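You operate a simulated robot arm through the tools that you are given. There is no shell and no other tool.

Carry out the task below with a simulated robot arm. There is one attempt and no reset: what you move stays moved.

TASK
Clip the grease pipe along its run and prime it.
Fine: swing the pipe home, shut both pipe clips, then pump till grease shows at the bearing; one stroke more at most, none oozing out.

It is judged by the outcome, as a careful person would: the job done as asked, and still so three seconds after it is handed in. It fails if anything else is knocked over, pushed out of place, dropped, spilled or broken.

THE ROBOT
A 6-joint arm with a three-finger gripper, fixed in place. Base frame: the origin is on the floor under the middle of its stand, x ahead of it, y to its left, z up. Readings come in m, degrees, newtons and seconds.
It reaches about 1.213 m from its shoulder. Its first joint turns from -166.0 to 166.0 degrees. Payload 4.89 kg.
The TCP is the grasp point between the finger pads, 0.03 m short of the fingertips. In the tool frame z runs along the fingers and y along their closing line. The gripper opens to 0.164 m; its body begins 0.125 m behind the TCP.
Orientation is told as [roll, pitch, yaw] about the base's x, y, z axes, in that order, counted from this pose: with the fingers straight down and closing along the base's y, the tool's x points along the base's -x, its y along +y and its z along -z.

THE INTERFACE
- The arm moves only by the tool nudge_tool. Its arguments are lists of equal length, an entry for each row: "fingers": the opening in per cent of the stroke, from 0 (shut) to 100 (fully open); "offset": the shift along the tool's x, y, z in m, a list of three; "angular": the turn, a rotation vector about the tool's x, y, z in rad, a list of three. In form: {"fingers": [fingers, ...], "offset": [[dx, dy, dz], ...], "angular": [[rx, ry, rz], ...]}. A call has 1 to 20 rows; each row is the pose to reach, as a shift and turn from the pose commanded when the call began, along the tool's axes at that moment. Rows are played at 5 a second. More than 0.05 m and 8.6 degrees between two rows, or a gripper value outside its range, and nothing of the call is played. Where a pose cannot be reached the arm comes as near as it can. A force on the tool above 90 N (or 10 N above the force at the start of the call, whichever is more), or a blocked arm, ends the call early, and 0.2 s more pass. The fingers move at their own pace (about 0.108 m/s each) and stop on an object; they squeeze with about 40 N. The grip force told is the motor's: it shows also when the fingers shut on nothing. Time passes only in rows, and 0.2 s behind the last, so rows that repeat a pose let the fingers close. It gives the time, the measured TCP pose, the force on the tool (base axes), the opening and the grip force at its end, in the units of the frame above (readings bear some noise), with the torque about the TCP (base axes, N m) and any sound that the robot's microphone picked up.
- Cameras (640 x 400 px; columns grow to the right, rows downward): "scene" is fixed at [0.3981, -0.4996, 1.4139]; the picture's right is [-0.75, 0.66, 0.00], its down [0.53, 0.61, -0.59] and it looks along [-0.39, -0.44, -0.81] (base axes); focal length 214 px, centre (320, 200). "wrist" rides on the gripper at [0.076, -0.002, -0.152] in the tool frame; the picture's right is [0.02, 1.00, 0.00], its down [-0.88, 0.02, -0.47] and it looks along [-0.47, 0.01, 0.88] (tool axes); focal length 247 px, centre (320, 200). There is no depth. A picture from a camera that has moved, and an enlarged one, comes with that camera's place and axes in the base frame and with its lens.
- camera(camera): a new picture of that camera. It takes no simulated time.
- raise_lower(by): moves the trunk up (or, below 0, down) by that many m; the arm rides with it, the base frame stays. It gives what a move gives, with no picture.
- close_up(camera, box): a new picture of the part [left, top, right, bottom] of that camera's present view, enlarged. It takes no simulated time.
- job_done(): hands the job in; it is judged then, once.

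Nothing tells you positions but the pictures and the camera data. Unless the task says otherwise, let go and move clear before handing in.

The tools are called as a command line: name --argument value ..., lists and objects as JSON in quotes. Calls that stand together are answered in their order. nudge_tool: Moves the arm, as the interface text tells. Its arguments: {"type":"object","properties":{"fingers":{"type":"array","items":{"type":"number"}},"offset":{"type":"array","items":{"type":"array","items":{"type":"number"}}},"angular":{"type":"array","items":{"type":"array","items":{"type":"number"}}}},"required":["fingers","offset","angular"]} The other tools are called the same way: raise_lower (by) moves the trunk up or down; camera (camera) takes a picture; close_up (camera, box) takes an enlarged picture of a part of a camera's view; job_done () hands the job in.

At the start:

```text
time: 0.0
position: [0.2316, -0.6023, 1.1876]
orientation: [0.0, 0.1, 0.0]
ft_force: [0.1, -0.1, 0.3]
moment: [0.01, -0.01, 0.01]
width: 0.1641
grasp_force: 0.1
trunk travel left (down, up): [-0.175, 0.215]
```

scene: 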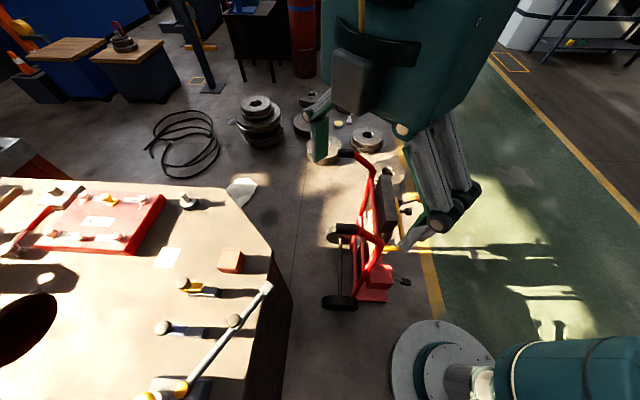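
wrist: 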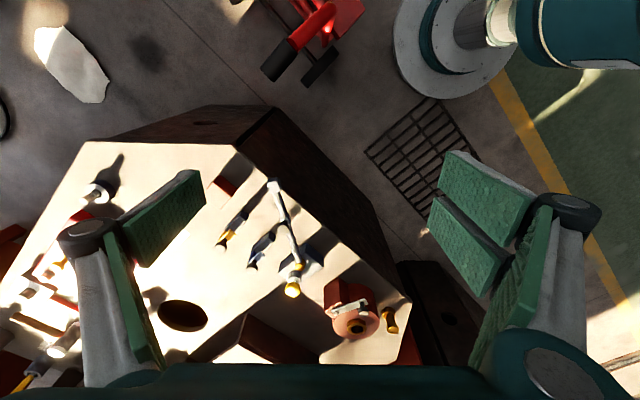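

I see a bench/machine bed with a pipe, two clips, and some sort of bearing and pump; I'll take enlarged pictures first to identify each part.

close_up --camera "scene" --box '[120, 220, 320, 400]'

close_up --camera "wrist" --box '[200, 160, 440, 360]'

close_up --camera "scene" --box '[0, 150, 280, 325]'

close_up --camera "wrist" --box '[0, 130, 240, 400]'

```text
2.22 times, centred on (220, 310) of scene
camera zoom: at [0.3981, -0.4996, 1.4139], right [-0.75, 0.66, 0.0], down [0.53, 0.61, -0.59], along [-0.39, -0.44, -0.81], focal length 477 px, centre (542, -44)
```

zoom: 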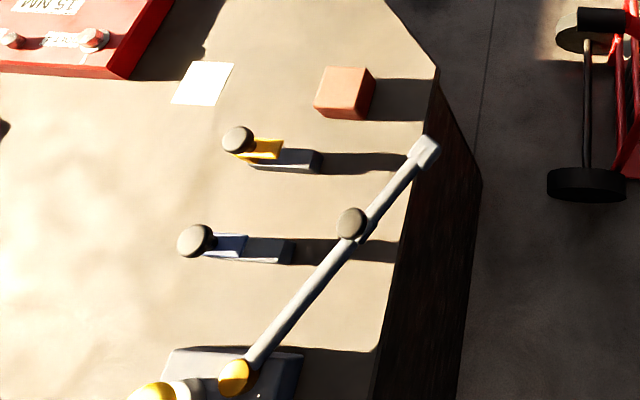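

```text
2.00 times, centred on (320, 260) of wrist
camera zoom: at [0.1566, -0.6046, 1.3396], right [-0.02, 1.0, 0.0], down [0.88, 0.02, 0.47], along [0.47, 0.01, -0.88], focal length 494 px, centre (320, 80)
```

zoom: 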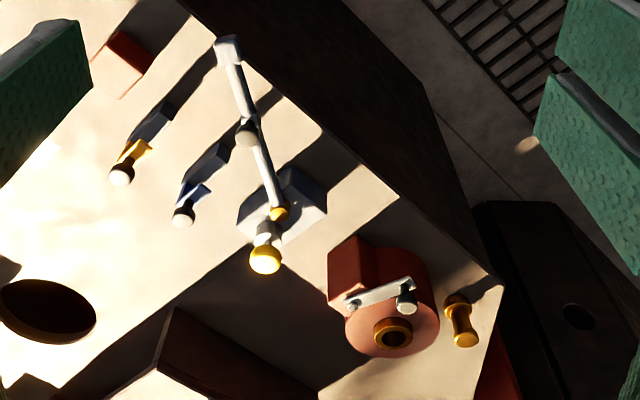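

```text
2.29 times, centred on (140, 238) of scene
camera zoom: at [0.3981, -0.4996, 1.4139], right [-0.75, 0.66, 0.0], down [0.53, 0.61, -0.59], along [-0.39, -0.44, -0.81], focal length 490 px, centre (731, 114)
```

zoom: 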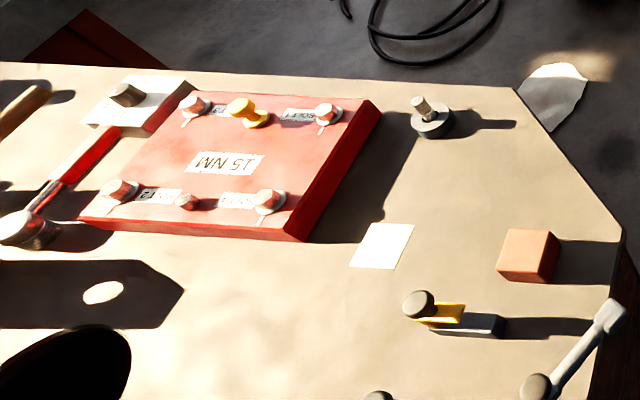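

```text
1.48 times, centred on (120, 265) of wrist
camera zoom: at [0.1566, -0.6046, 1.3396], right [-0.02, 1.0, 0.0], down [0.88, 0.02, 0.47], along [0.47, 0.01, -0.88], focal length 366 px, centre (616, 104)
```

zoom: 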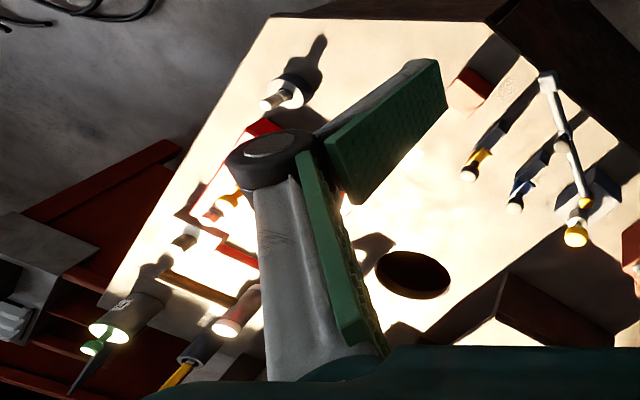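

I take the pipe pivot to be near (0.65, -0.65, 0.81), its free end near (0.40, -0.71, 0.80), clip levers near (0.56, -0.84) and (0.63, -0.78), and a yellow-capped plunger near (0.68, -0.67, 0.87). I'll move the hand over for a closer look at everything before touching.

nudge_tool --fingers '[100, 100, 100, 100, 100, 100, 100]' --offset '[[-0.03, -0.017, 0.01], [-0.06, -0.034, 0.02], [-0.095, -0.05, 0.03], [-0.13, -0.07, 0.045], [-0.165, -0.09, 0.06], [-0.195, -0.105, 0.07], [-0.21, -0.115, 0.075]]' --angular '[[0, 0, 0], [0, 0, 0], [0, 0, 0], [0, 0, 0], [0, 0, 0], [0, 0, 0], [0, 0, 0]]'

camera --camera "wrist"

camera --camera "scene"

```text
time: 1.6
position: [0.4447, -0.7169, 1.1137]
orientation: [0.1, -0.1, 0.0]
ft_force: [0.3, 0.1, 0.5]
moment: [0.01, 0.03, 0.01]
width: 0.1639
grasp_force: 0.0
trunk travel left (down, up): [-0.175, 0.215]
```

```text
taken
camera wrist: at [0.3673, -0.7194, 1.2647], right [-0.02, 1.0, 0.0], down [0.88, 0.02, 0.47], along [0.47, 0.01, -0.88], focal length 247 px, centre (320, 200)
```

wrist: 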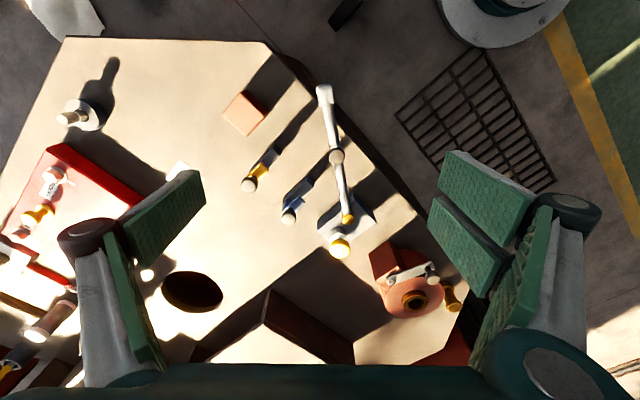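

```text
taken
```

scene: 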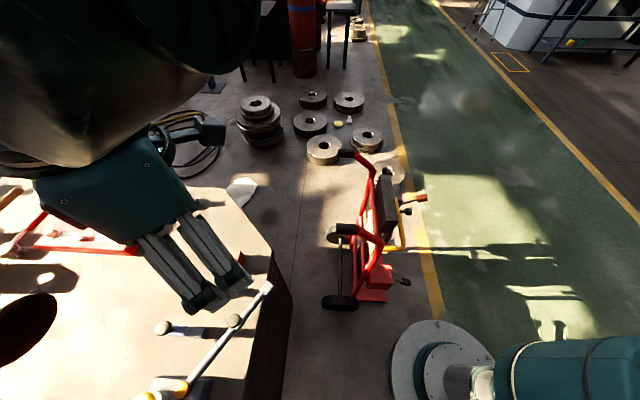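

close_up --camera "wrist" --box '[210, 80, 390, 270]'

close_up --camera "wrist" --box '[360, 230, 480, 340]'

close_up --camera "wrist" --box '[220, 80, 300, 140]'

close_up --camera "wrist" --box '[300, 170, 390, 270]'

close_up --camera "wrist" --box '[230, 130, 320, 230]'

```text
2.11 times, centred on (300, 175) of wrist
camera zoom: at [0.3673, -0.7194, 1.2647], right [-0.02, 1.0, 0.0], down [0.88, 0.02, 0.47], along [0.47, 0.01, -0.88], focal length 520 px, centre (362, 253)
```

zoom: 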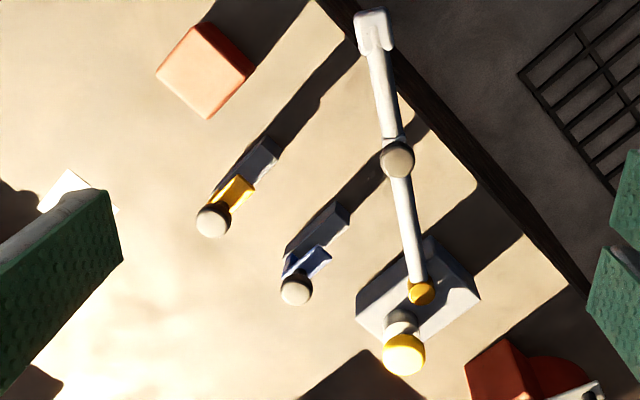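

```text
3.64 times, centred on (420, 285) of wrist
camera zoom: at [0.3673, -0.7194, 1.2647], right [-0.02, 1.0, 0.0], down [0.88, 0.02, 0.47], along [0.47, 0.01, -0.88], focal length 898 px, centre (-44, -109)
```

zoom: 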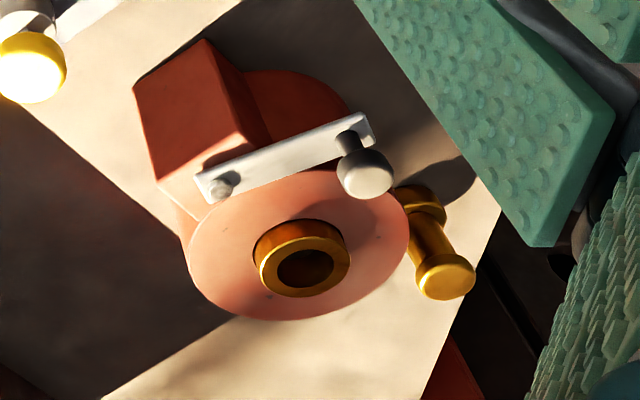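

```text
6.67 times, centred on (260, 110) of wrist
camera zoom: at [0.3673, -0.7194, 1.2647], right [-0.02, 1.0, 0.0], down [0.88, 0.02, 0.47], along [0.47, 0.01, -0.88], focal length 1646 px, centre (720, 800)
```

zoom: 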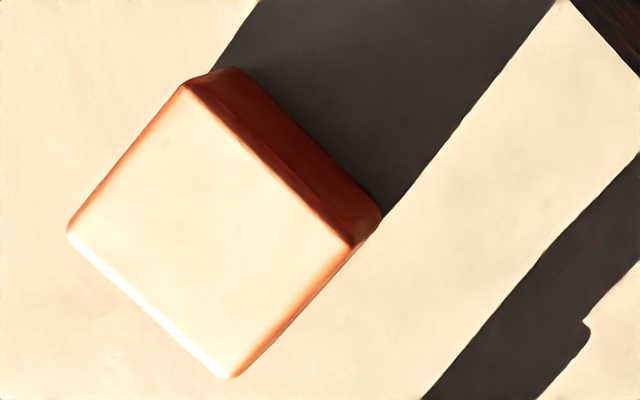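

```text
4.00 times, centred on (345, 220) of wrist
camera zoom: at [0.3673, -0.7194, 1.2647], right [-0.02, 1.0, 0.0], down [0.88, 0.02, 0.47], along [0.47, 0.01, -0.88], focal length 988 px, centre (220, 120)
```

zoom: 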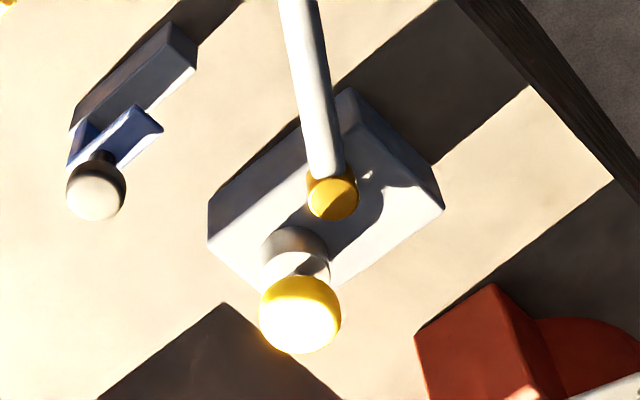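

```text
4.00 times, centred on (275, 180) of wrist
camera zoom: at [0.3673, -0.7194, 1.2647], right [-0.02, 1.0, 0.0], down [0.88, 0.02, 0.47], along [0.47, 0.01, -0.88], focal length 988 px, centre (500, 280)
```

zoom: 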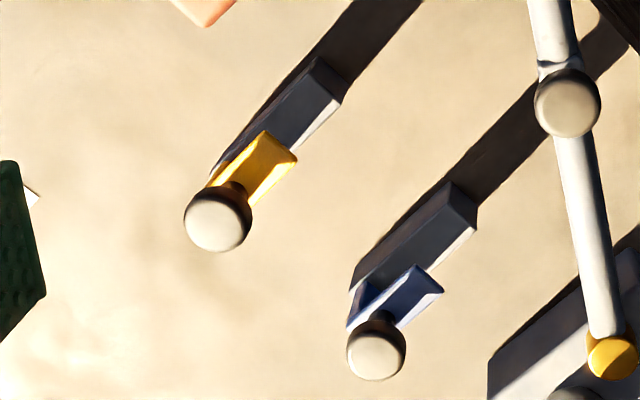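

The pump seems to be the white plunger with the round yellow cap on the grey block, the pipe hinges at the small yellow hub, and the salmon cube looks like the bearing at the far end of the run. I'll lower the hand above the pipe's round handle, turning it square to the pipe, for a closer look.

nudge_tool --fingers '[100, 90, 80, 70, 60]' --offset '[[-0.013, 0.006, 0.026], [-0.026, 0.013, 0.052], [-0.039, 0.019, 0.078], [-0.052, 0.026, 0.104], [-0.063, 0.032, 0.13]]' --angular '[[0, 0, -0.045], [0, 0, -0.09], [0, 0, -0.135], [0, 0, -0.18], [0, 0, -0.227]]'

camera --camera "wrist"

close_up --camera "scene" --box '[120, 220, 320, 400]'

```text
time: 2.8
position: [0.5055, -0.685, 0.9839]
orientation: [0.0, 0.0, 13.0]
ft_force: [-0.7, 0.3, 0.0]
moment: [-0.02, -0.12, -0.03]
width: 0.0986
grasp_force: 0.0
trunk travel left (down, up): [-0.175, 0.215]
```

```text
taken
camera wrist: at [0.4316, -0.7033, 1.1351], right [-0.25, 0.97, 0.0], down [0.85, 0.22, 0.47], along [0.46, 0.12, -0.88], focal length 247 px, centre (320, 200)
```

wrist: 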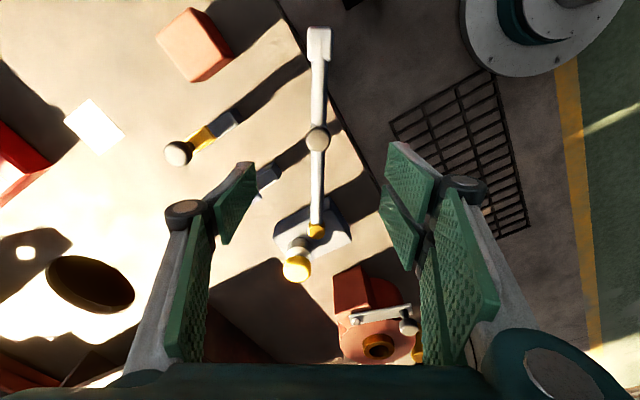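

```text
2.22 times, centred on (220, 310) of scene
camera zoom: at [0.3981, -0.4996, 1.4139], right [-0.75, 0.66, 0.0], down [0.53, 0.61, -0.59], along [-0.39, -0.44, -0.81], focal length 477 px, centre (542, -44)
```

zoom: 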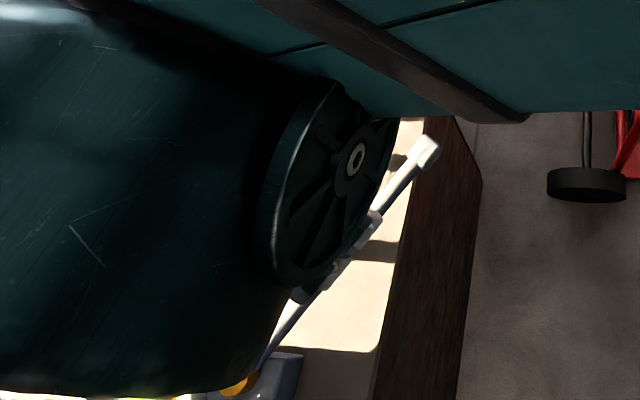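

close_up --camera "wrist" --box '[250, 20, 390, 160]'

close_up --camera "wrist" --box '[140, 0, 290, 200]'

close_up --camera "wrist" --box '[260, 180, 360, 290]'

```text
2.86 times, centred on (320, 90) of wrist
camera zoom: at [0.4316, -0.7033, 1.1351], right [-0.25, 0.97, 0.0], down [0.85, 0.22, 0.47], along [0.46, 0.12, -0.88], focal length 706 px, centre (320, 514)
```

zoom: 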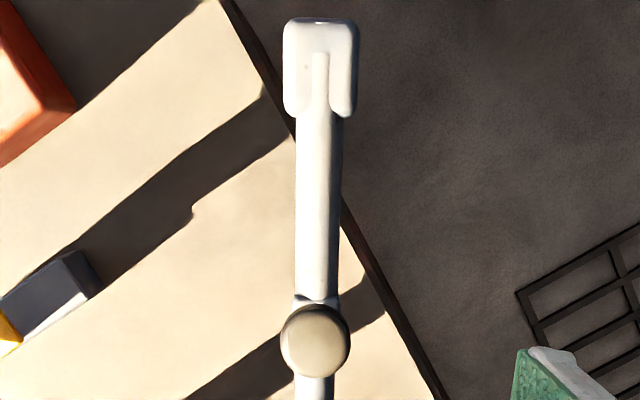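

```text
2.00 times, centred on (215, 100) of wrist
camera zoom: at [0.4316, -0.7033, 1.1351], right [-0.25, 0.97, 0.0], down [0.85, 0.22, 0.47], along [0.46, 0.12, -0.88], focal length 494 px, centre (530, 400)
```

zoom: 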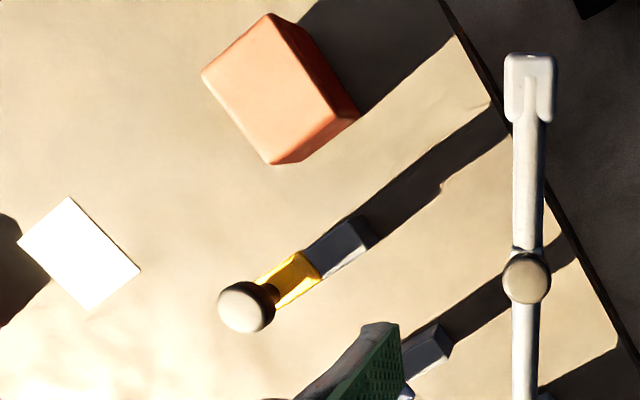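

```text
3.64 times, centred on (310, 235) of wrist
camera zoom: at [0.4316, -0.7033, 1.1351], right [-0.25, 0.97, 0.0], down [0.85, 0.22, 0.47], along [0.46, 0.12, -0.88], focal length 898 px, centre (356, 73)
```

zoom: 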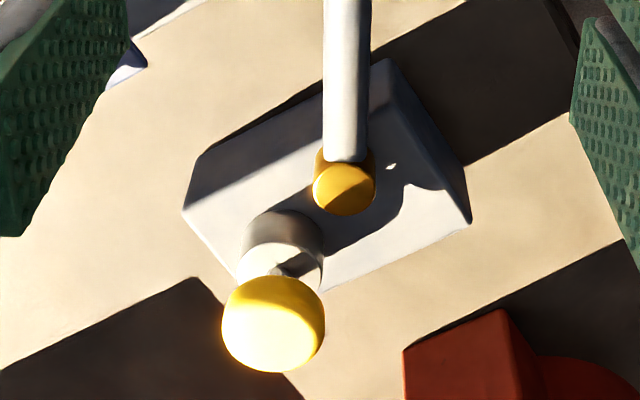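

The pipe now runs straight down the middle of the wrist view, with its round handle right below the hand. I'll go down in part and check height again before gripping the handle.

nudge_tool --fingers '[56, 52, 50, 50]' --offset '[[0, 0, 0.025], [0, 0, 0.05], [0, 0, 0.075], [0, 0, 0.08]]' --angular '[[0, 0, 0], [0, 0, 0], [0, 0, 0], [0, 0, 0]]'

camera --camera "wrist"

close_up --camera "scene" --box '[120, 220, 320, 400]'

```text
time: 3.8
position: [0.5049, -0.6851, 0.903]
orientation: [-0.1, 0.0, 13.0]
ft_force: [0.6, 0.5, -0.1]
moment: [0.0, 0.01, -0.01]
width: 0.0819
grasp_force: 0.0
trunk travel left (down, up): [-0.175, 0.215]
```

```text
taken
camera wrist: at [0.432, -0.7044, 1.0547], right [-0.25, 0.97, 0.0], down [0.85, 0.22, 0.47], along [0.46, 0.12, -0.88], focal length 247 px, centre (320, 200)
```

wrist: 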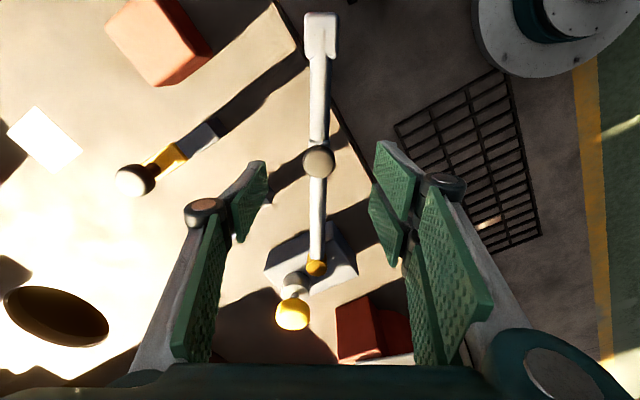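

```text
2.22 times, centred on (220, 310) of scene
camera zoom: at [0.3981, -0.4996, 1.4139], right [-0.75, 0.66, 0.0], down [0.53, 0.61, -0.59], along [-0.39, -0.44, -0.81], focal length 477 px, centre (542, -44)
```

zoom: 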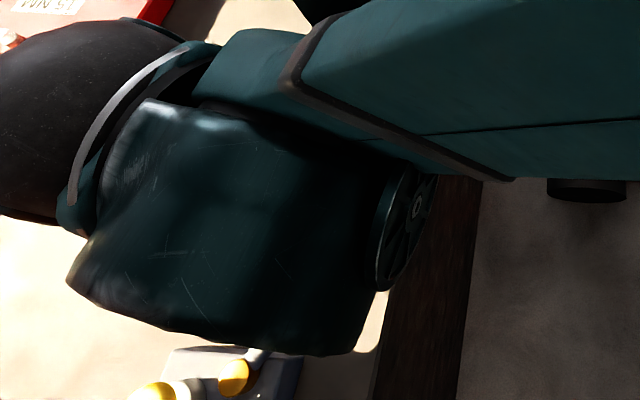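

The handle top comes out at about (0.507, -0.687, 0.835), almost exactly below the hand. I'll go down so the fingertips straddle it, then look before closing.

nudge_tool --fingers '[48, 45, 45, 45]' --offset '[[-0.0015, -0.001, 0.022], [-0.0026, -0.002, 0.045], [-0.0026, -0.002, 0.062], [-0.0026, -0.002, 0.066]]' --angular '[[0, 0, 0], [0, 0, 0], [0, 0, 0], [0, 0, 0]]'

camera --camera "wrist"

```text
time: 4.8
position: [0.5095, -0.6872, 0.8373]
orientation: [0.0, 0.0, 13.0]
ft_force: [-0.2, -0.8, 0.1]
moment: [0.02, 0.03, 0.0]
width: 0.0738
grasp_force: 0.1
trunk travel left (down, up): [-0.175, 0.215]
```

```text
taken
camera wrist: at [0.4356, -0.7063, 0.9892], right [-0.25, 0.97, 0.0], down [0.85, 0.22, 0.47], along [0.46, 0.12, -0.88], focal length 247 px, centre (320, 200)
```

wrist: 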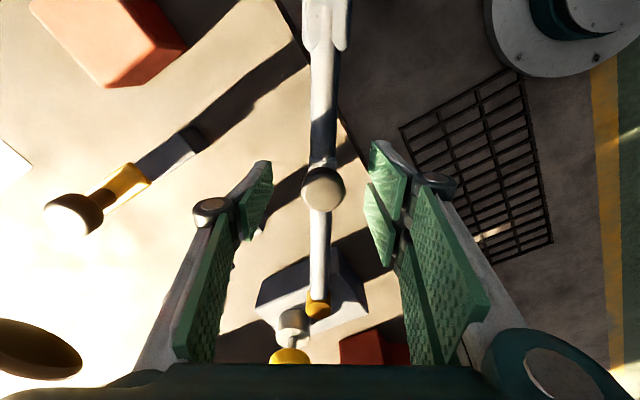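

The handle sits between the single finger and the pair of fingers. I'll close on it now.

nudge_tool --fingers '[30, 15, 10, 10]' --offset '[[0, 0, 0], [0, 0, 0], [0, 0, 0], [0, 0, 0]]' --angular '[[0, 0, 0], [0, 0, 0], [0, 0, 0], [0, 0, 0]]'

camera --camera "wrist"

```text
time: 5.8
position: [0.508, -0.6864, 0.8371]
orientation: [0.0, 0.0, 13.0]
ft_force: [-0.8, -2.3, -0.1]
moment: [-0.03, 0.04, -0.11]
width: 0.0278
grasp_force: 44.4
trunk travel left (down, up): [-0.175, 0.215]
```

```text
taken
camera wrist: at [0.4355, -0.7064, 0.9894], right [-0.25, 0.97, 0.0], down [0.85, 0.22, 0.47], along [0.46, 0.12, -0.88], focal length 247 px, centre (320, 200)
```

wrist: 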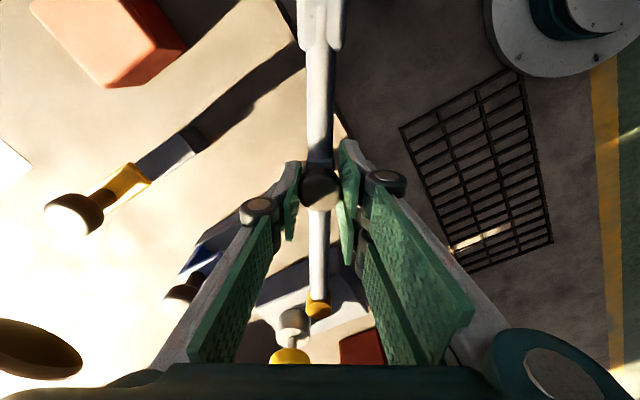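

The handle is held (opening 0.028 m). I'll swing the pipe about its hinge near (0.656, -0.651), turning the hand with it, half way first to check forces and clearance.

nudge_tool --fingers '[10, 10, 10, 10, 10, 10, 10, 10]' --offset '[[-0.0002, -0.0053, 0], [-0.0005, -0.0106, 0], [-0.001, -0.0158, 0], [-0.0017, -0.0211, 0], [-0.0026, -0.0263, 0], [-0.0036, -0.0315, 0], [-0.0049, -0.0367, 0], [-0.0062, -0.0418, 0]]' --angular '[[0, 0, -0.035], [0, 0, -0.07], [0, 0, -0.105], [0, 0, -0.14], [0, 0, -0.175], [0, 0, -0.209], [0, 0, -0.244], [0, 0, -0.279]]'

camera --camera "wrist"

close_up --camera "scene" --box '[120, 220, 320, 400]'

```text
time: 7.6
position: [0.5248, -0.7264, 0.8381]
orientation: [-0.1, 0.0, 29.0]
ft_force: [6.3, 0.2, 17.9]
moment: [-0.16, 0.37, -0.38]
width: 0.0277
grasp_force: 45.4
trunk travel left (down, up): [-0.175, 0.215]
```

```text
taken
camera wrist: at [0.4586, -0.7646, 0.9893], right [-0.5, 0.86, 0.0], down [0.76, 0.44, 0.47], along [0.41, 0.24, -0.88], focal length 247 px, centre (320, 200)
```

wrist: 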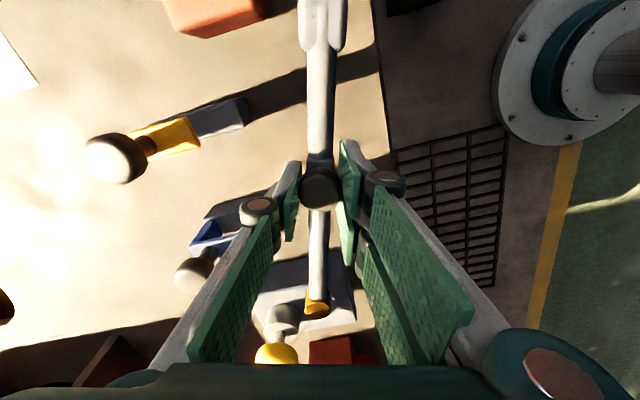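

```text
2.22 times, centred on (220, 310) of scene
camera zoom: at [0.3981, -0.4996, 1.4139], right [-0.75, 0.66, 0.0], down [0.53, 0.61, -0.59], along [-0.39, -0.44, -0.81], focal length 477 px, centre (542, -44)
```

zoom: 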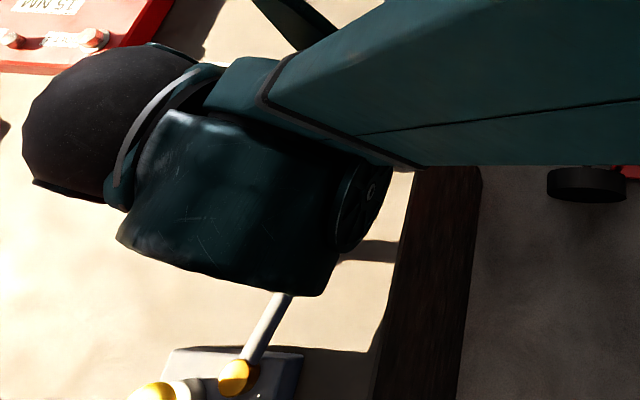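

The pipe follows the hand freely and there's clear room on both sides. I'll swing it further toward the clips in small steps.

nudge_tool --fingers '[10, 10, 10, 10, 10]' --offset '[[-0.0002, -0.0053, 0], [-0.0005, -0.0106, 0], [-0.001, -0.0158, 0], [-0.0017, -0.0211, 0], [-0.0021, -0.0238, 0]]' --angular '[[0, 0, -0.035], [0, 0, -0.07], [0, 0, -0.105], [0, 0, -0.14], [0, 0, -0.157]]'

camera --camera "wrist"

```text
time: 8.8
position: [0.5376, -0.7446, 0.837]
orientation: [0.0, 0.0, 38.0]
ft_force: [0.1, 3.2, 17.9]
moment: [0.14, 0.03, 0.12]
width: 0.0276
grasp_force: 44.9
trunk travel left (down, up): [-0.175, 0.215]
```

```text
taken
camera wrist: at [0.4783, -0.7938, 0.9892], right [-0.63, 0.77, 0.0], down [0.68, 0.56, 0.47], along [0.37, 0.3, -0.88], focal length 247 px, centre (320, 200)
```

wrist: 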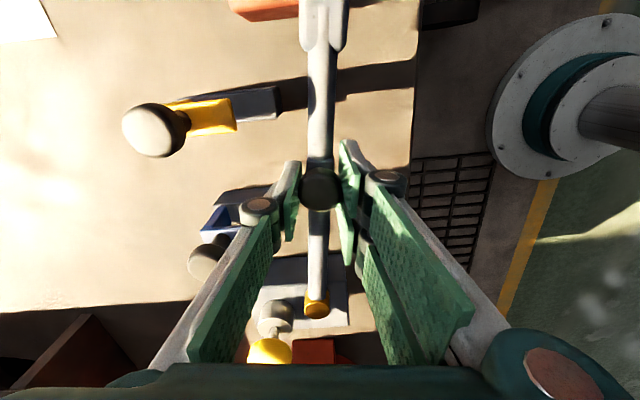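

The hand view is now nearly square to the run: the clips lie to the left of the pipe, so it must swing some degrees more to lie over their bases and meet the salmon block. I'll go on in small steps.

nudge_tool --fingers '[10, 10, 10, 10]' --offset '[[-0.0001, -0.004, 0], [-0.0003, -0.0079, 0], [-0.0007, -0.0119, 0], [-0.001, -0.0158, 0]]' --angular '[[0, 0, -0.026], [0, 0, -0.052], [0, 0, -0.079], [0, 0, -0.105]]'

camera --camera "wrist"

```text
time: 9.8
position: [0.5482, -0.757, 0.8377]
orientation: [0.0, 0.1, 44.0]
ft_force: [-1.8, -1.1, 16.9]
moment: [-0.03, -0.01, -0.14]
width: 0.0276
grasp_force: 45.3
trunk travel left (down, up): [-0.175, 0.215]
```

```text
taken
camera wrist: at [0.494, -0.8117, 0.9891], right [-0.71, 0.7, 0.0], down [0.62, 0.63, 0.47], along [0.33, 0.34, -0.88], focal length 247 px, centre (320, 200)
```

wrist: 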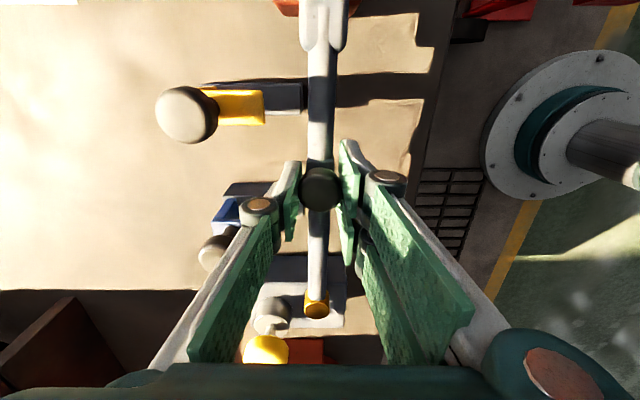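

close_up --camera "wrist" --box '[140, 0, 380, 170]'

close_up --camera "scene" --box '[120, 180, 320, 400]'

```text
2.35 times, centred on (260, 85) of wrist
camera zoom: at [0.494, -0.8117, 0.9891], right [-0.71, 0.7, 0.0], down [0.62, 0.63, 0.47], along [0.33, 0.34, -0.88], focal length 581 px, centre (461, 471)
```

zoom: 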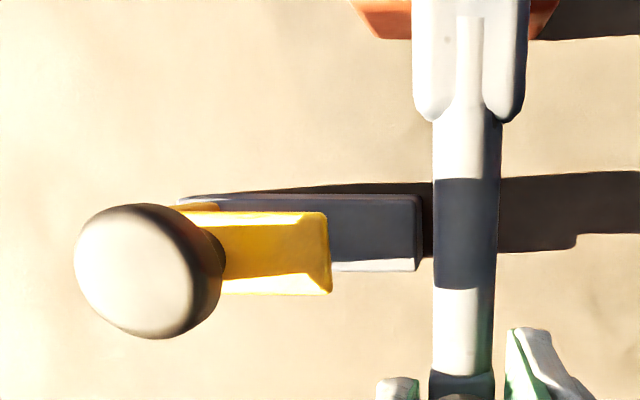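

```text
1.82 times, centred on (220, 290) of scene
camera zoom: at [0.3981, -0.4996, 1.4139], right [-0.75, 0.66, 0.0], down [0.53, 0.61, -0.59], along [-0.39, -0.44, -0.81], focal length 390 px, centre (502, 36)
```

zoom: 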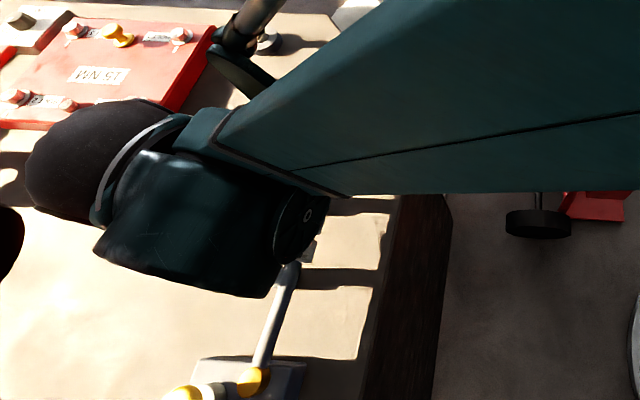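

close_up --camera "wrist" --box '[150, 70, 310, 150]'

close_up --camera "wrist" --box '[190, 170, 310, 280]'

close_up --camera "wrist" --box '[260, 0, 370, 60]'

```text
4.00 times, centred on (230, 110) of wrist
camera zoom: at [0.494, -0.8117, 0.9891], right [-0.71, 0.7, 0.0], down [0.62, 0.63, 0.47], along [0.33, 0.34, -0.88], focal length 988 px, centre (680, 560)
```

zoom: 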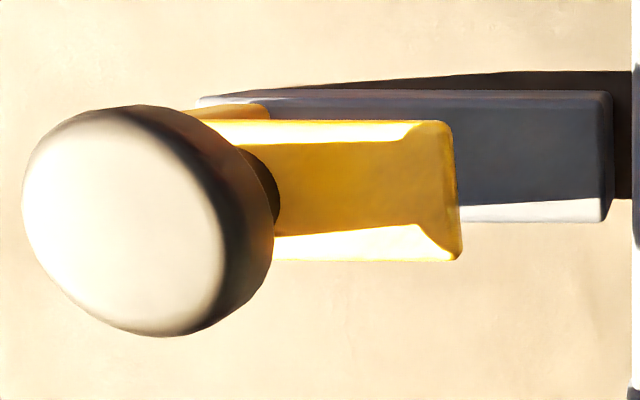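

```text
3.64 times, centred on (250, 225) of wrist
camera zoom: at [0.494, -0.8117, 0.9891], right [-0.71, 0.7, 0.0], down [0.62, 0.63, 0.47], along [0.33, 0.34, -0.88], focal length 898 px, centre (574, 109)
```

zoom: 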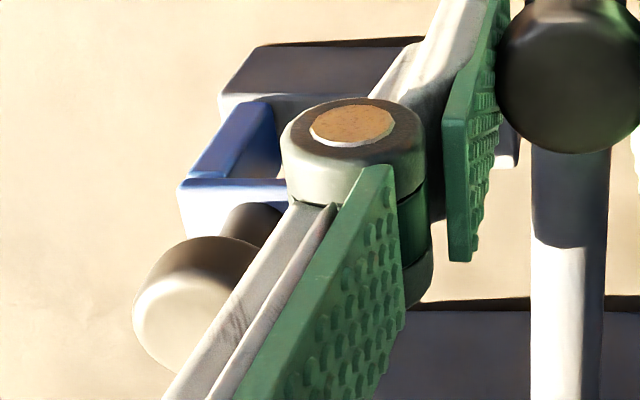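

```text
5.82 times, centred on (315, 30) of wrist
camera zoom: at [0.494, -0.8117, 0.9891], right [-0.71, 0.7, 0.0], down [0.62, 0.63, 0.47], along [0.33, 0.34, -0.88], focal length 1437 px, centre (349, 1189)
```

zoom: 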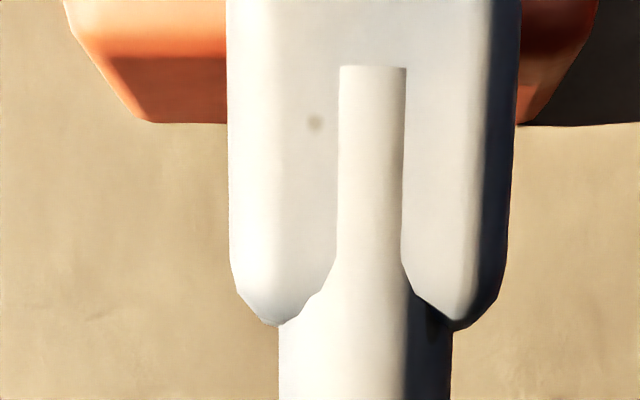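

The pipe now lies right alongside the two clip bases and points at the salmon block within a degree or two; the clip arms are upright hooks that fold down over it. I'll ease it the last bit in tiny steps and feel for its stop.

nudge_tool --fingers '[10, 10, 10]' --offset '[[0, -0.0013, 0], [0, -0.0026, 0], [0, -0.0026, 0]]' --angular '[[0, 0, -0.009], [0, 0, -0.0175], [0, 0, -0.0175]]'

close_up --camera "wrist" --box '[180, 0, 380, 130]'

```text
time: 10.6
position: [0.5492, -0.7598, 0.8378]
orientation: [0.0, 0.0, 45.0]
ft_force: [4.4, 5.7, 23.5]
moment: [0.1, -0.04, -0.1]
width: 0.0276
grasp_force: 45.2
trunk travel left (down, up): [-0.175, 0.215]
```

```text
3.08 times, centred on (280, 65) of wrist
camera zoom: at [0.4968, -0.8146, 0.9891], right [-0.72, 0.69, 0.0], down [0.61, 0.64, 0.47], along [0.33, 0.34, -0.88], focal length 760 px, centre (443, 615)
```

zoom: 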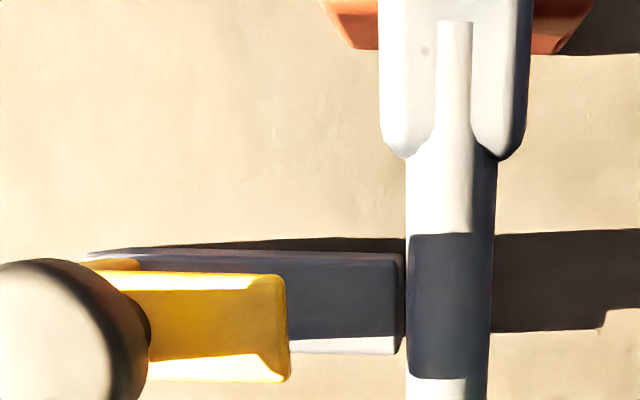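

nudge_tool --fingers '[10, 10, 10]' --offset '[[0, -0.001, 0], [0, -0.002, 0], [0, -0.002, 0]]' --angular '[[0, 0, -0.006], [0, 0, -0.013], [0, 0, -0.013]]'

close_up --camera "wrist" --box '[180, 0, 380, 130]'

```text
time: 11.4
position: [0.5489, -0.7589, 0.8378]
orientation: [0.1, 0.0, 45.7]
ft_force: [-25.0, 38.8, -5.0]
moment: [0.27, 0.02, -0.18]
width: 0.0278
grasp_force: 45.6
trunk travel left (down, up): [-0.175, 0.215]
```

```text
3.08 times, centred on (280, 65) of wrist
camera zoom: at [0.498, -0.8157, 0.989], right [-0.73, 0.68, 0.0], down [0.6, 0.64, 0.47], along [0.32, 0.35, -0.88], focal length 760 px, centre (443, 615)
```

zoom: 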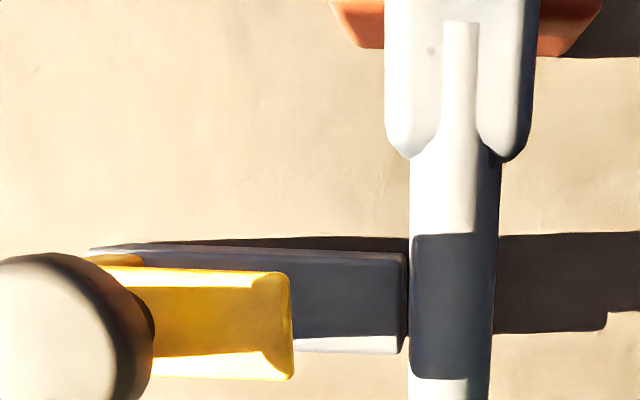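

The pipe has met its stop (about 45 N sideways) in line with the salmon block, so it is home. I'll ease off the push, open the fingers just enough, and see that it stays.

nudge_tool --fingers '[10, 10, 18, 22, 27, 27]' --offset '[[0, 0.0012, 0], [0, 0.0018, 0], [0, 0.0018, 0], [0, 0.0018, 0], [0, 0.0018, 0], [0, 0.0018, 0]]' --angular '[[0, 0, 0.004], [0, 0, 0.008], [0, 0, 0.008], [0, 0, 0.008], [0, 0, 0.008], [0, 0, 0.008]]'

camera --camera "wrist"

```text
time: 12.8
position: [0.55, -0.7602, 0.8371]
orientation: [-0.1, 0.0, 45.4]
ft_force: [-0.8, 0.1, 0.9]
moment: [0.0, 0.05, 0.0]
width: 0.0443
grasp_force: 0.0
trunk travel left (down, up): [-0.175, 0.215]
```

```text
taken
camera wrist: at [0.4979, -0.8159, 0.9888], right [-0.73, 0.69, 0.0], down [0.61, 0.64, 0.47], along [0.33, 0.34, -0.88], focal length 247 px, centre (320, 200)
```

wrist: 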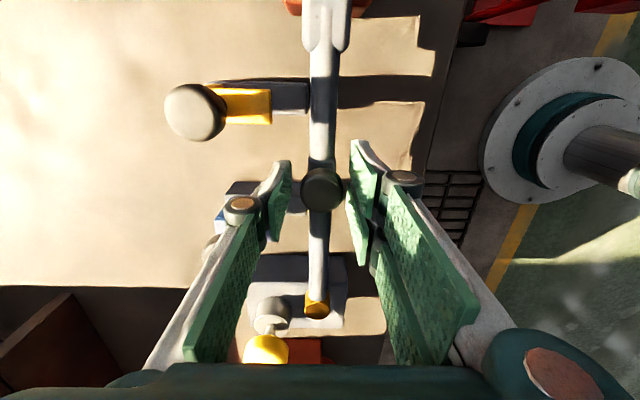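

The pipe stays put. I'll rise straight up clear of it and look at the clips from above.

nudge_tool --fingers '[27, 27, 27, 27, 27]' --offset '[[0, 0, -0.02], [0, 0, -0.05], [0, 0, -0.085], [0, 0, -0.12], [0, 0, -0.14]]' --angular '[[0, 0, 0], [0, 0, 0], [0, 0, 0], [0, 0, 0], [0, 0, 0]]'

camera --camera "wrist"

close_up --camera "wrist" --box '[180, 30, 360, 170]'

```text
time: 14.0
position: [0.5502, -0.7596, 0.976]
orientation: [0.0, -0.1, 45.3]
ft_force: [0.4, 0.2, 0.5]
moment: [0.05, -0.02, 0.0]
width: 0.0443
grasp_force: 0.1
trunk travel left (down, up): [-0.175, 0.215]
```

```text
taken
camera wrist: at [0.4983, -0.8148, 1.1291], right [-0.73, 0.69, 0.0], down [0.61, 0.64, 0.47], along [0.33, 0.34, -0.88], focal length 247 px, centre (320, 200)
```

wrist: 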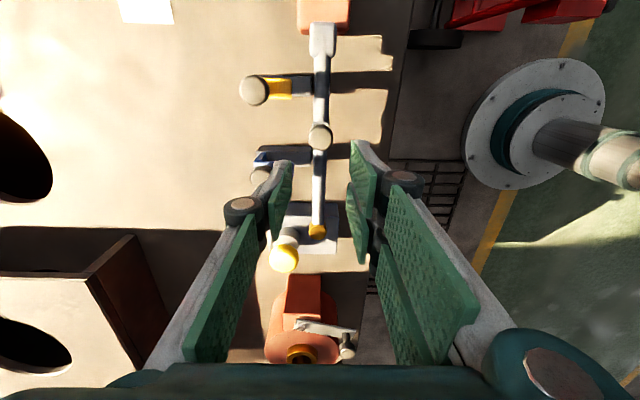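

```text
2.86 times, centred on (270, 100) of wrist
camera zoom: at [0.4983, -0.8148, 1.1291], right [-0.73, 0.69, 0.0], down [0.61, 0.64, 0.47], along [0.33, 0.34, -0.88], focal length 706 px, centre (463, 486)
```

zoom: 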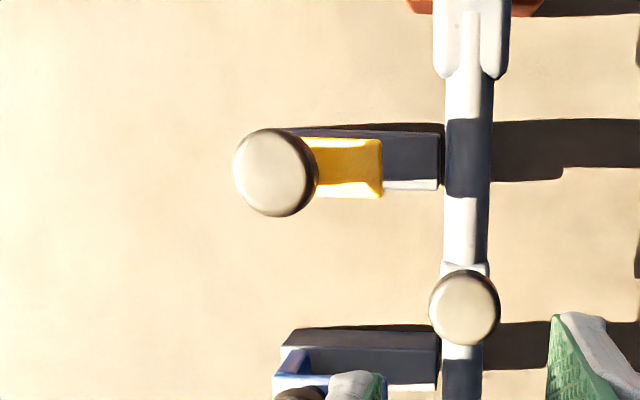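

Pipe home, handle free. I want an oblique view of the clip hooks before touching them, so I'll back off along the run and tilt the hand to look back at them.

nudge_tool --fingers '[50, 70, 90, 100, 100]' --offset '[[0.02, -0.01, 0.0], [0.04, -0.02, 0.0], [0.06, -0.03, 0.005], [0.08, -0.04, 0.01], [0.1, -0.05, 0.02]]' --angular '[[0, -0.1, 0], [0, -0.2, 0], [0, -0.3, 0], [0, -0.4, 0], [0, -0.5, 0]]'

camera --camera "wrist"

```text
time: 15.2
position: [0.5159, -0.8648, 0.9558]
orientation: [0.1, -28.6, 45.3]
ft_force: [0.8, 0.9, 0.2]
moment: [-0.33, 0.12, -0.07]
width: 0.1642
grasp_force: 0.0
trunk travel left (down, up): [-0.175, 0.215]
```

```text
taken
camera wrist: at [0.4186, -0.9667, 1.0533], right [-0.72, 0.69, -0.01], down [0.37, 0.4, 0.84], along [0.58, 0.6, -0.55], focal length 247 px, centre (320, 200)
```

wrist: 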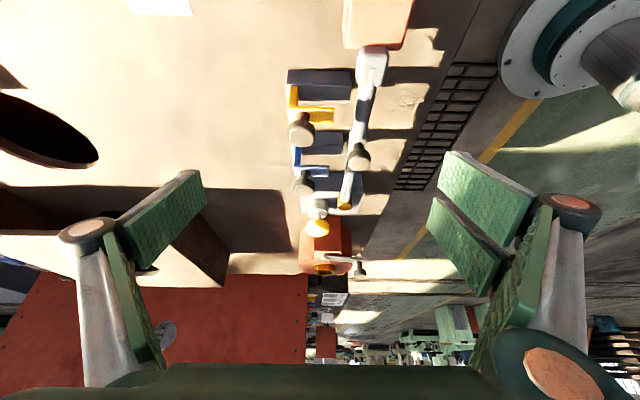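

close_up --camera "wrist" --box '[270, 50, 400, 150]'

close_up --camera "wrist" --box '[280, 120, 380, 210]'

close_up --camera "wrist" --box '[330, 0, 430, 100]'

close_up --camera "wrist" --box '[280, 180, 390, 290]'

```text
4.00 times, centred on (335, 100) of wrist
camera zoom: at [0.4186, -0.9667, 1.0533], right [-0.72, 0.69, -0.01], down [0.37, 0.4, 0.84], along [0.58, 0.6, -0.55], focal length 988 px, centre (260, 600)
```

zoom: 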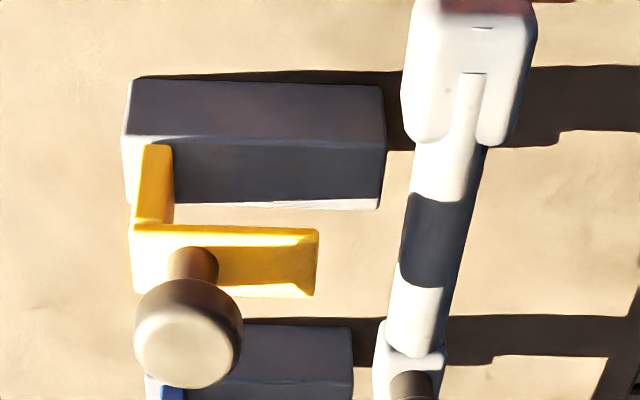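

```text
4.44 times, centred on (330, 165) of wrist
camera zoom: at [0.4186, -0.9667, 1.0533], right [-0.72, 0.69, -0.01], down [0.37, 0.4, 0.84], along [0.58, 0.6, -0.55], focal length 1098 px, centre (276, 356)
```

zoom: 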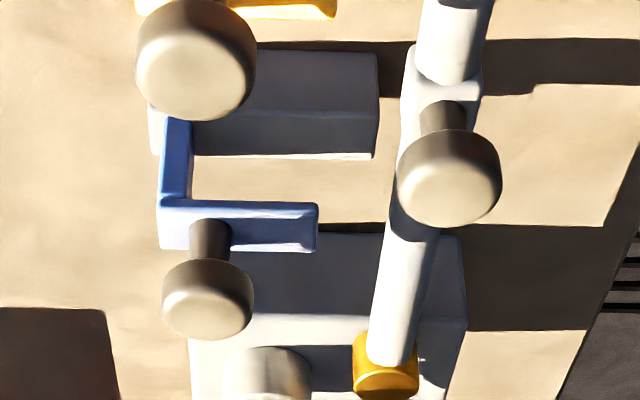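

```text
4.00 times, centred on (380, 50) of wrist
camera zoom: at [0.4186, -0.9667, 1.0533], right [-0.72, 0.69, -0.01], down [0.37, 0.4, 0.84], along [0.58, 0.6, -0.55], focal length 988 px, centre (80, 800)
```

zoom: 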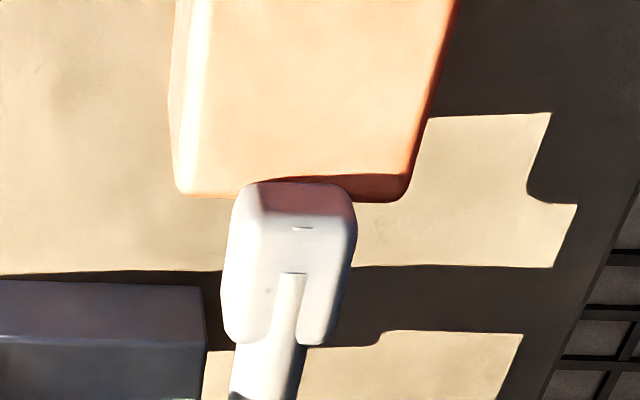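

```text
3.64 times, centred on (335, 235) of wrist
camera zoom: at [0.4186, -0.9667, 1.0533], right [-0.72, 0.69, -0.01], down [0.37, 0.4, 0.84], along [0.58, 0.6, -0.55], focal length 898 px, centre (266, 73)
```

zoom: 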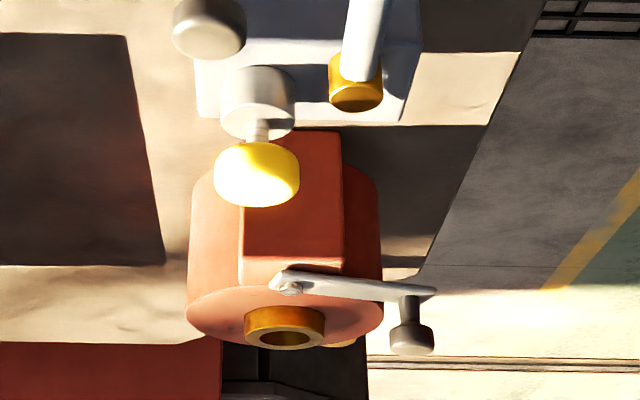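

Now it is clear: each clip is an L-shaped hook (upright at the outer end of a grey base, its top arm with a knob pointing toward the pipe but about 25 mm short of it), so it should slide toward the pipe to cover it. I'll level the hand, shut the fingers, and get ready to push the yellow hook from its outer side.

nudge_tool --fingers '[80, 60, 30, 0, 0]' --offset '[[0, 0, -0.005], [0, 0, -0.01], [0, 0, -0.01], [0, 0, -0.01], [0, 0, -0.01]]' --angular '[[0, 0.1, 0], [0, 0.2, 0], [0, 0.3, 0], [0, 0.4, 0], [0, 0.5, 0]]'

camera --camera "wrist"

```text
time: 16.4
position: [0.5124, -0.8693, 0.9656]
orientation: [0.0, 0.1, 45.2]
ft_force: [-0.2, -0.9, -0.7]
moment: [0.06, -0.06, 0.04]
width: 0.0003
grasp_force: 39.9
trunk travel left (down, up): [-0.175, 0.215]
```

```text
taken
camera wrist: at [0.4589, -0.926, 1.1177], right [-0.73, 0.69, 0.0], down [0.61, 0.64, 0.47], along [0.32, 0.34, -0.88], focal length 247 px, centre (320, 200)
```

wrist: 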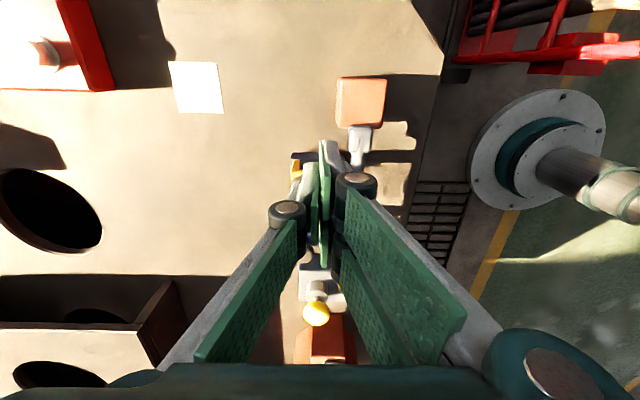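

nudge_tool --fingers '[0, 0, 0, 0]' --offset '[[-0.012, -0.025, 0], [-0.025, -0.048, 0], [-0.037, -0.07, 0.01], [-0.049, -0.093, 0.03]]' --angular '[[0, 0, 0], [0, 0, 0], [0, 0, 0], [0, 0, 0]]'

camera --camera "wrist"

camera --camera "scene"

```text
time: 17.4
position: [0.6126, -0.8991, 0.936]
orientation: [-0.1, 0.0, 45.3]
ft_force: [-1.6, 0.7, 0.9]
moment: [-0.05, -0.16, 0.0]
width: 0.0
grasp_force: 39.8
trunk travel left (down, up): [-0.175, 0.215]
```

```text
taken
camera wrist: at [0.5598, -0.9551, 1.0878], right [-0.73, 0.69, 0.0], down [0.61, 0.64, 0.47], along [0.33, 0.34, -0.88], focal length 247 px, centre (320, 200)
```

wrist: 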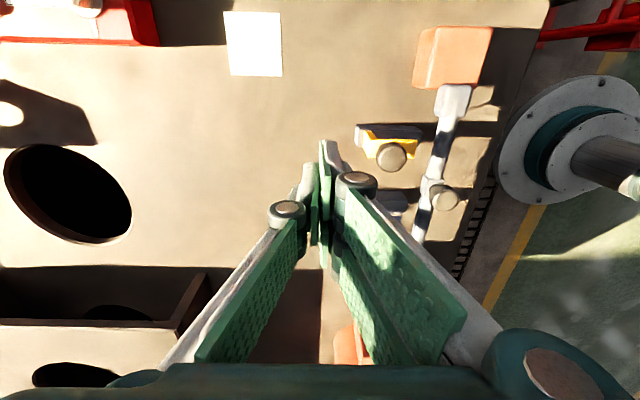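

```text
taken
```

scene: 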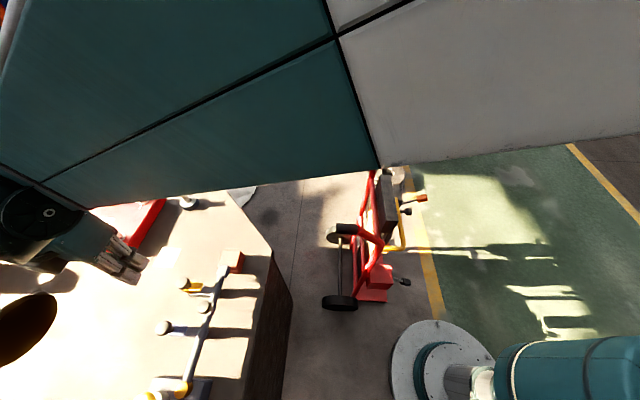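

close_up --camera "scene" --box '[120, 230, 280, 400]'

close_up --camera "wrist" --box '[330, 100, 480, 210]'

```text
2.35 times, centred on (200, 315) of scene
camera zoom: at [0.3981, -0.4996, 1.4139], right [-0.75, 0.66, 0.0], down [0.53, 0.61, -0.59], along [-0.39, -0.44, -0.81], focal length 505 px, centre (602, -71)
```

zoom: 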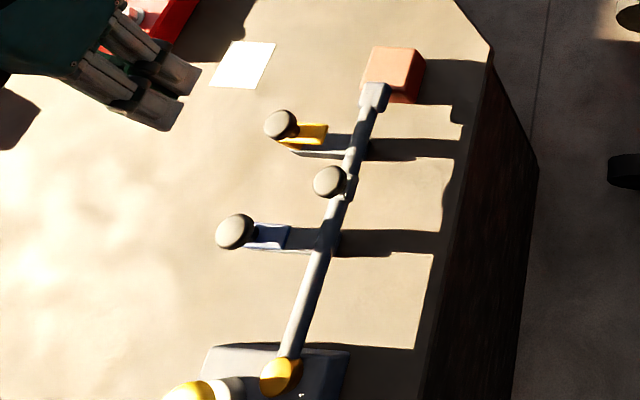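

```text
3.64 times, centred on (405, 155) of wrist
camera zoom: at [0.5598, -0.9551, 1.0878], right [-0.73, 0.69, 0.0], down [0.61, 0.64, 0.47], along [0.33, 0.34, -0.88], focal length 898 px, centre (11, 364)
```

zoom: 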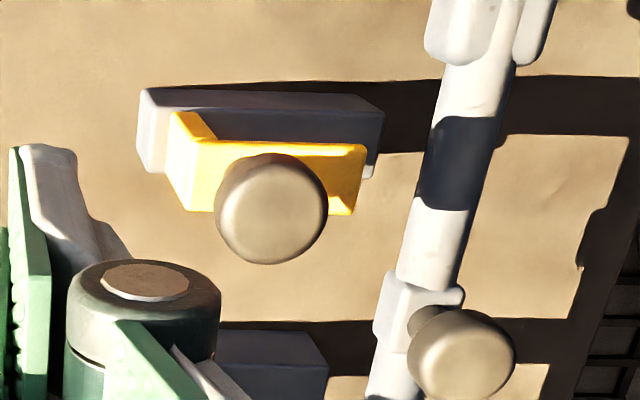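

The view agrees: yellow hook's knob is about 71 mm ahead of the closed fingers, in line. I'll go down beside it, then push gently toward the pipe.

nudge_tool --fingers '[0, 0, 0, 0]' --offset '[[-0.001, 0, 0.03], [-0.002, 0, 0.06], [-0.002, 0, 0.09], [-0.002, 0, 0.104]]' --angular '[[0, 0, 0], [0, 0, 0], [0, 0, 0], [0, 0, 0]]'

camera --camera "wrist"

close_up --camera "scene" --box '[120, 230, 280, 400]'

```text
time: 18.4
position: [0.614, -0.8994, 0.8314]
orientation: [0.0, 0.0, 45.3]
ft_force: [-0.8, -0.3, 0.1]
moment: [-0.06, -0.06, -0.01]
width: 0.0
grasp_force: 40.3
trunk travel left (down, up): [-0.175, 0.215]
```

```text
taken
camera wrist: at [0.5612, -0.9547, 0.9839], right [-0.73, 0.69, 0.0], down [0.61, 0.64, 0.47], along [0.33, 0.34, -0.88], focal length 247 px, centre (320, 200)
```

wrist: 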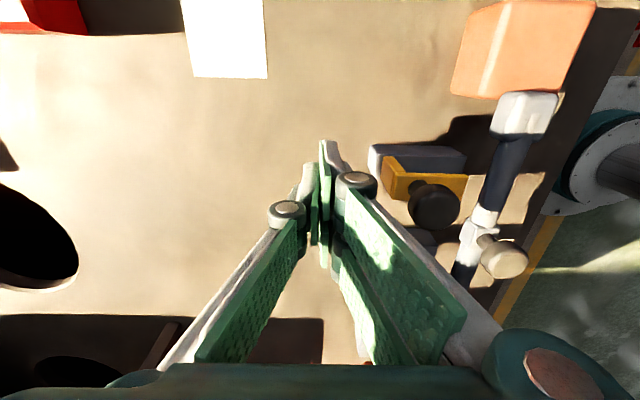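

```text
2.35 times, centred on (200, 315) of scene
camera zoom: at [0.3981, -0.4996, 1.4139], right [-0.75, 0.66, 0.0], down [0.53, 0.61, -0.59], along [-0.39, -0.44, -0.81], focal length 505 px, centre (602, -71)
```

zoom: 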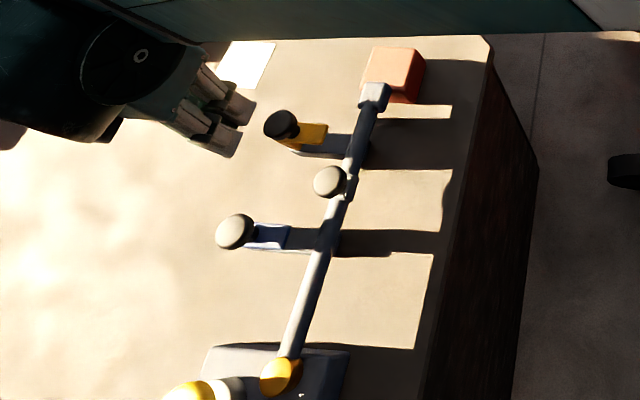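

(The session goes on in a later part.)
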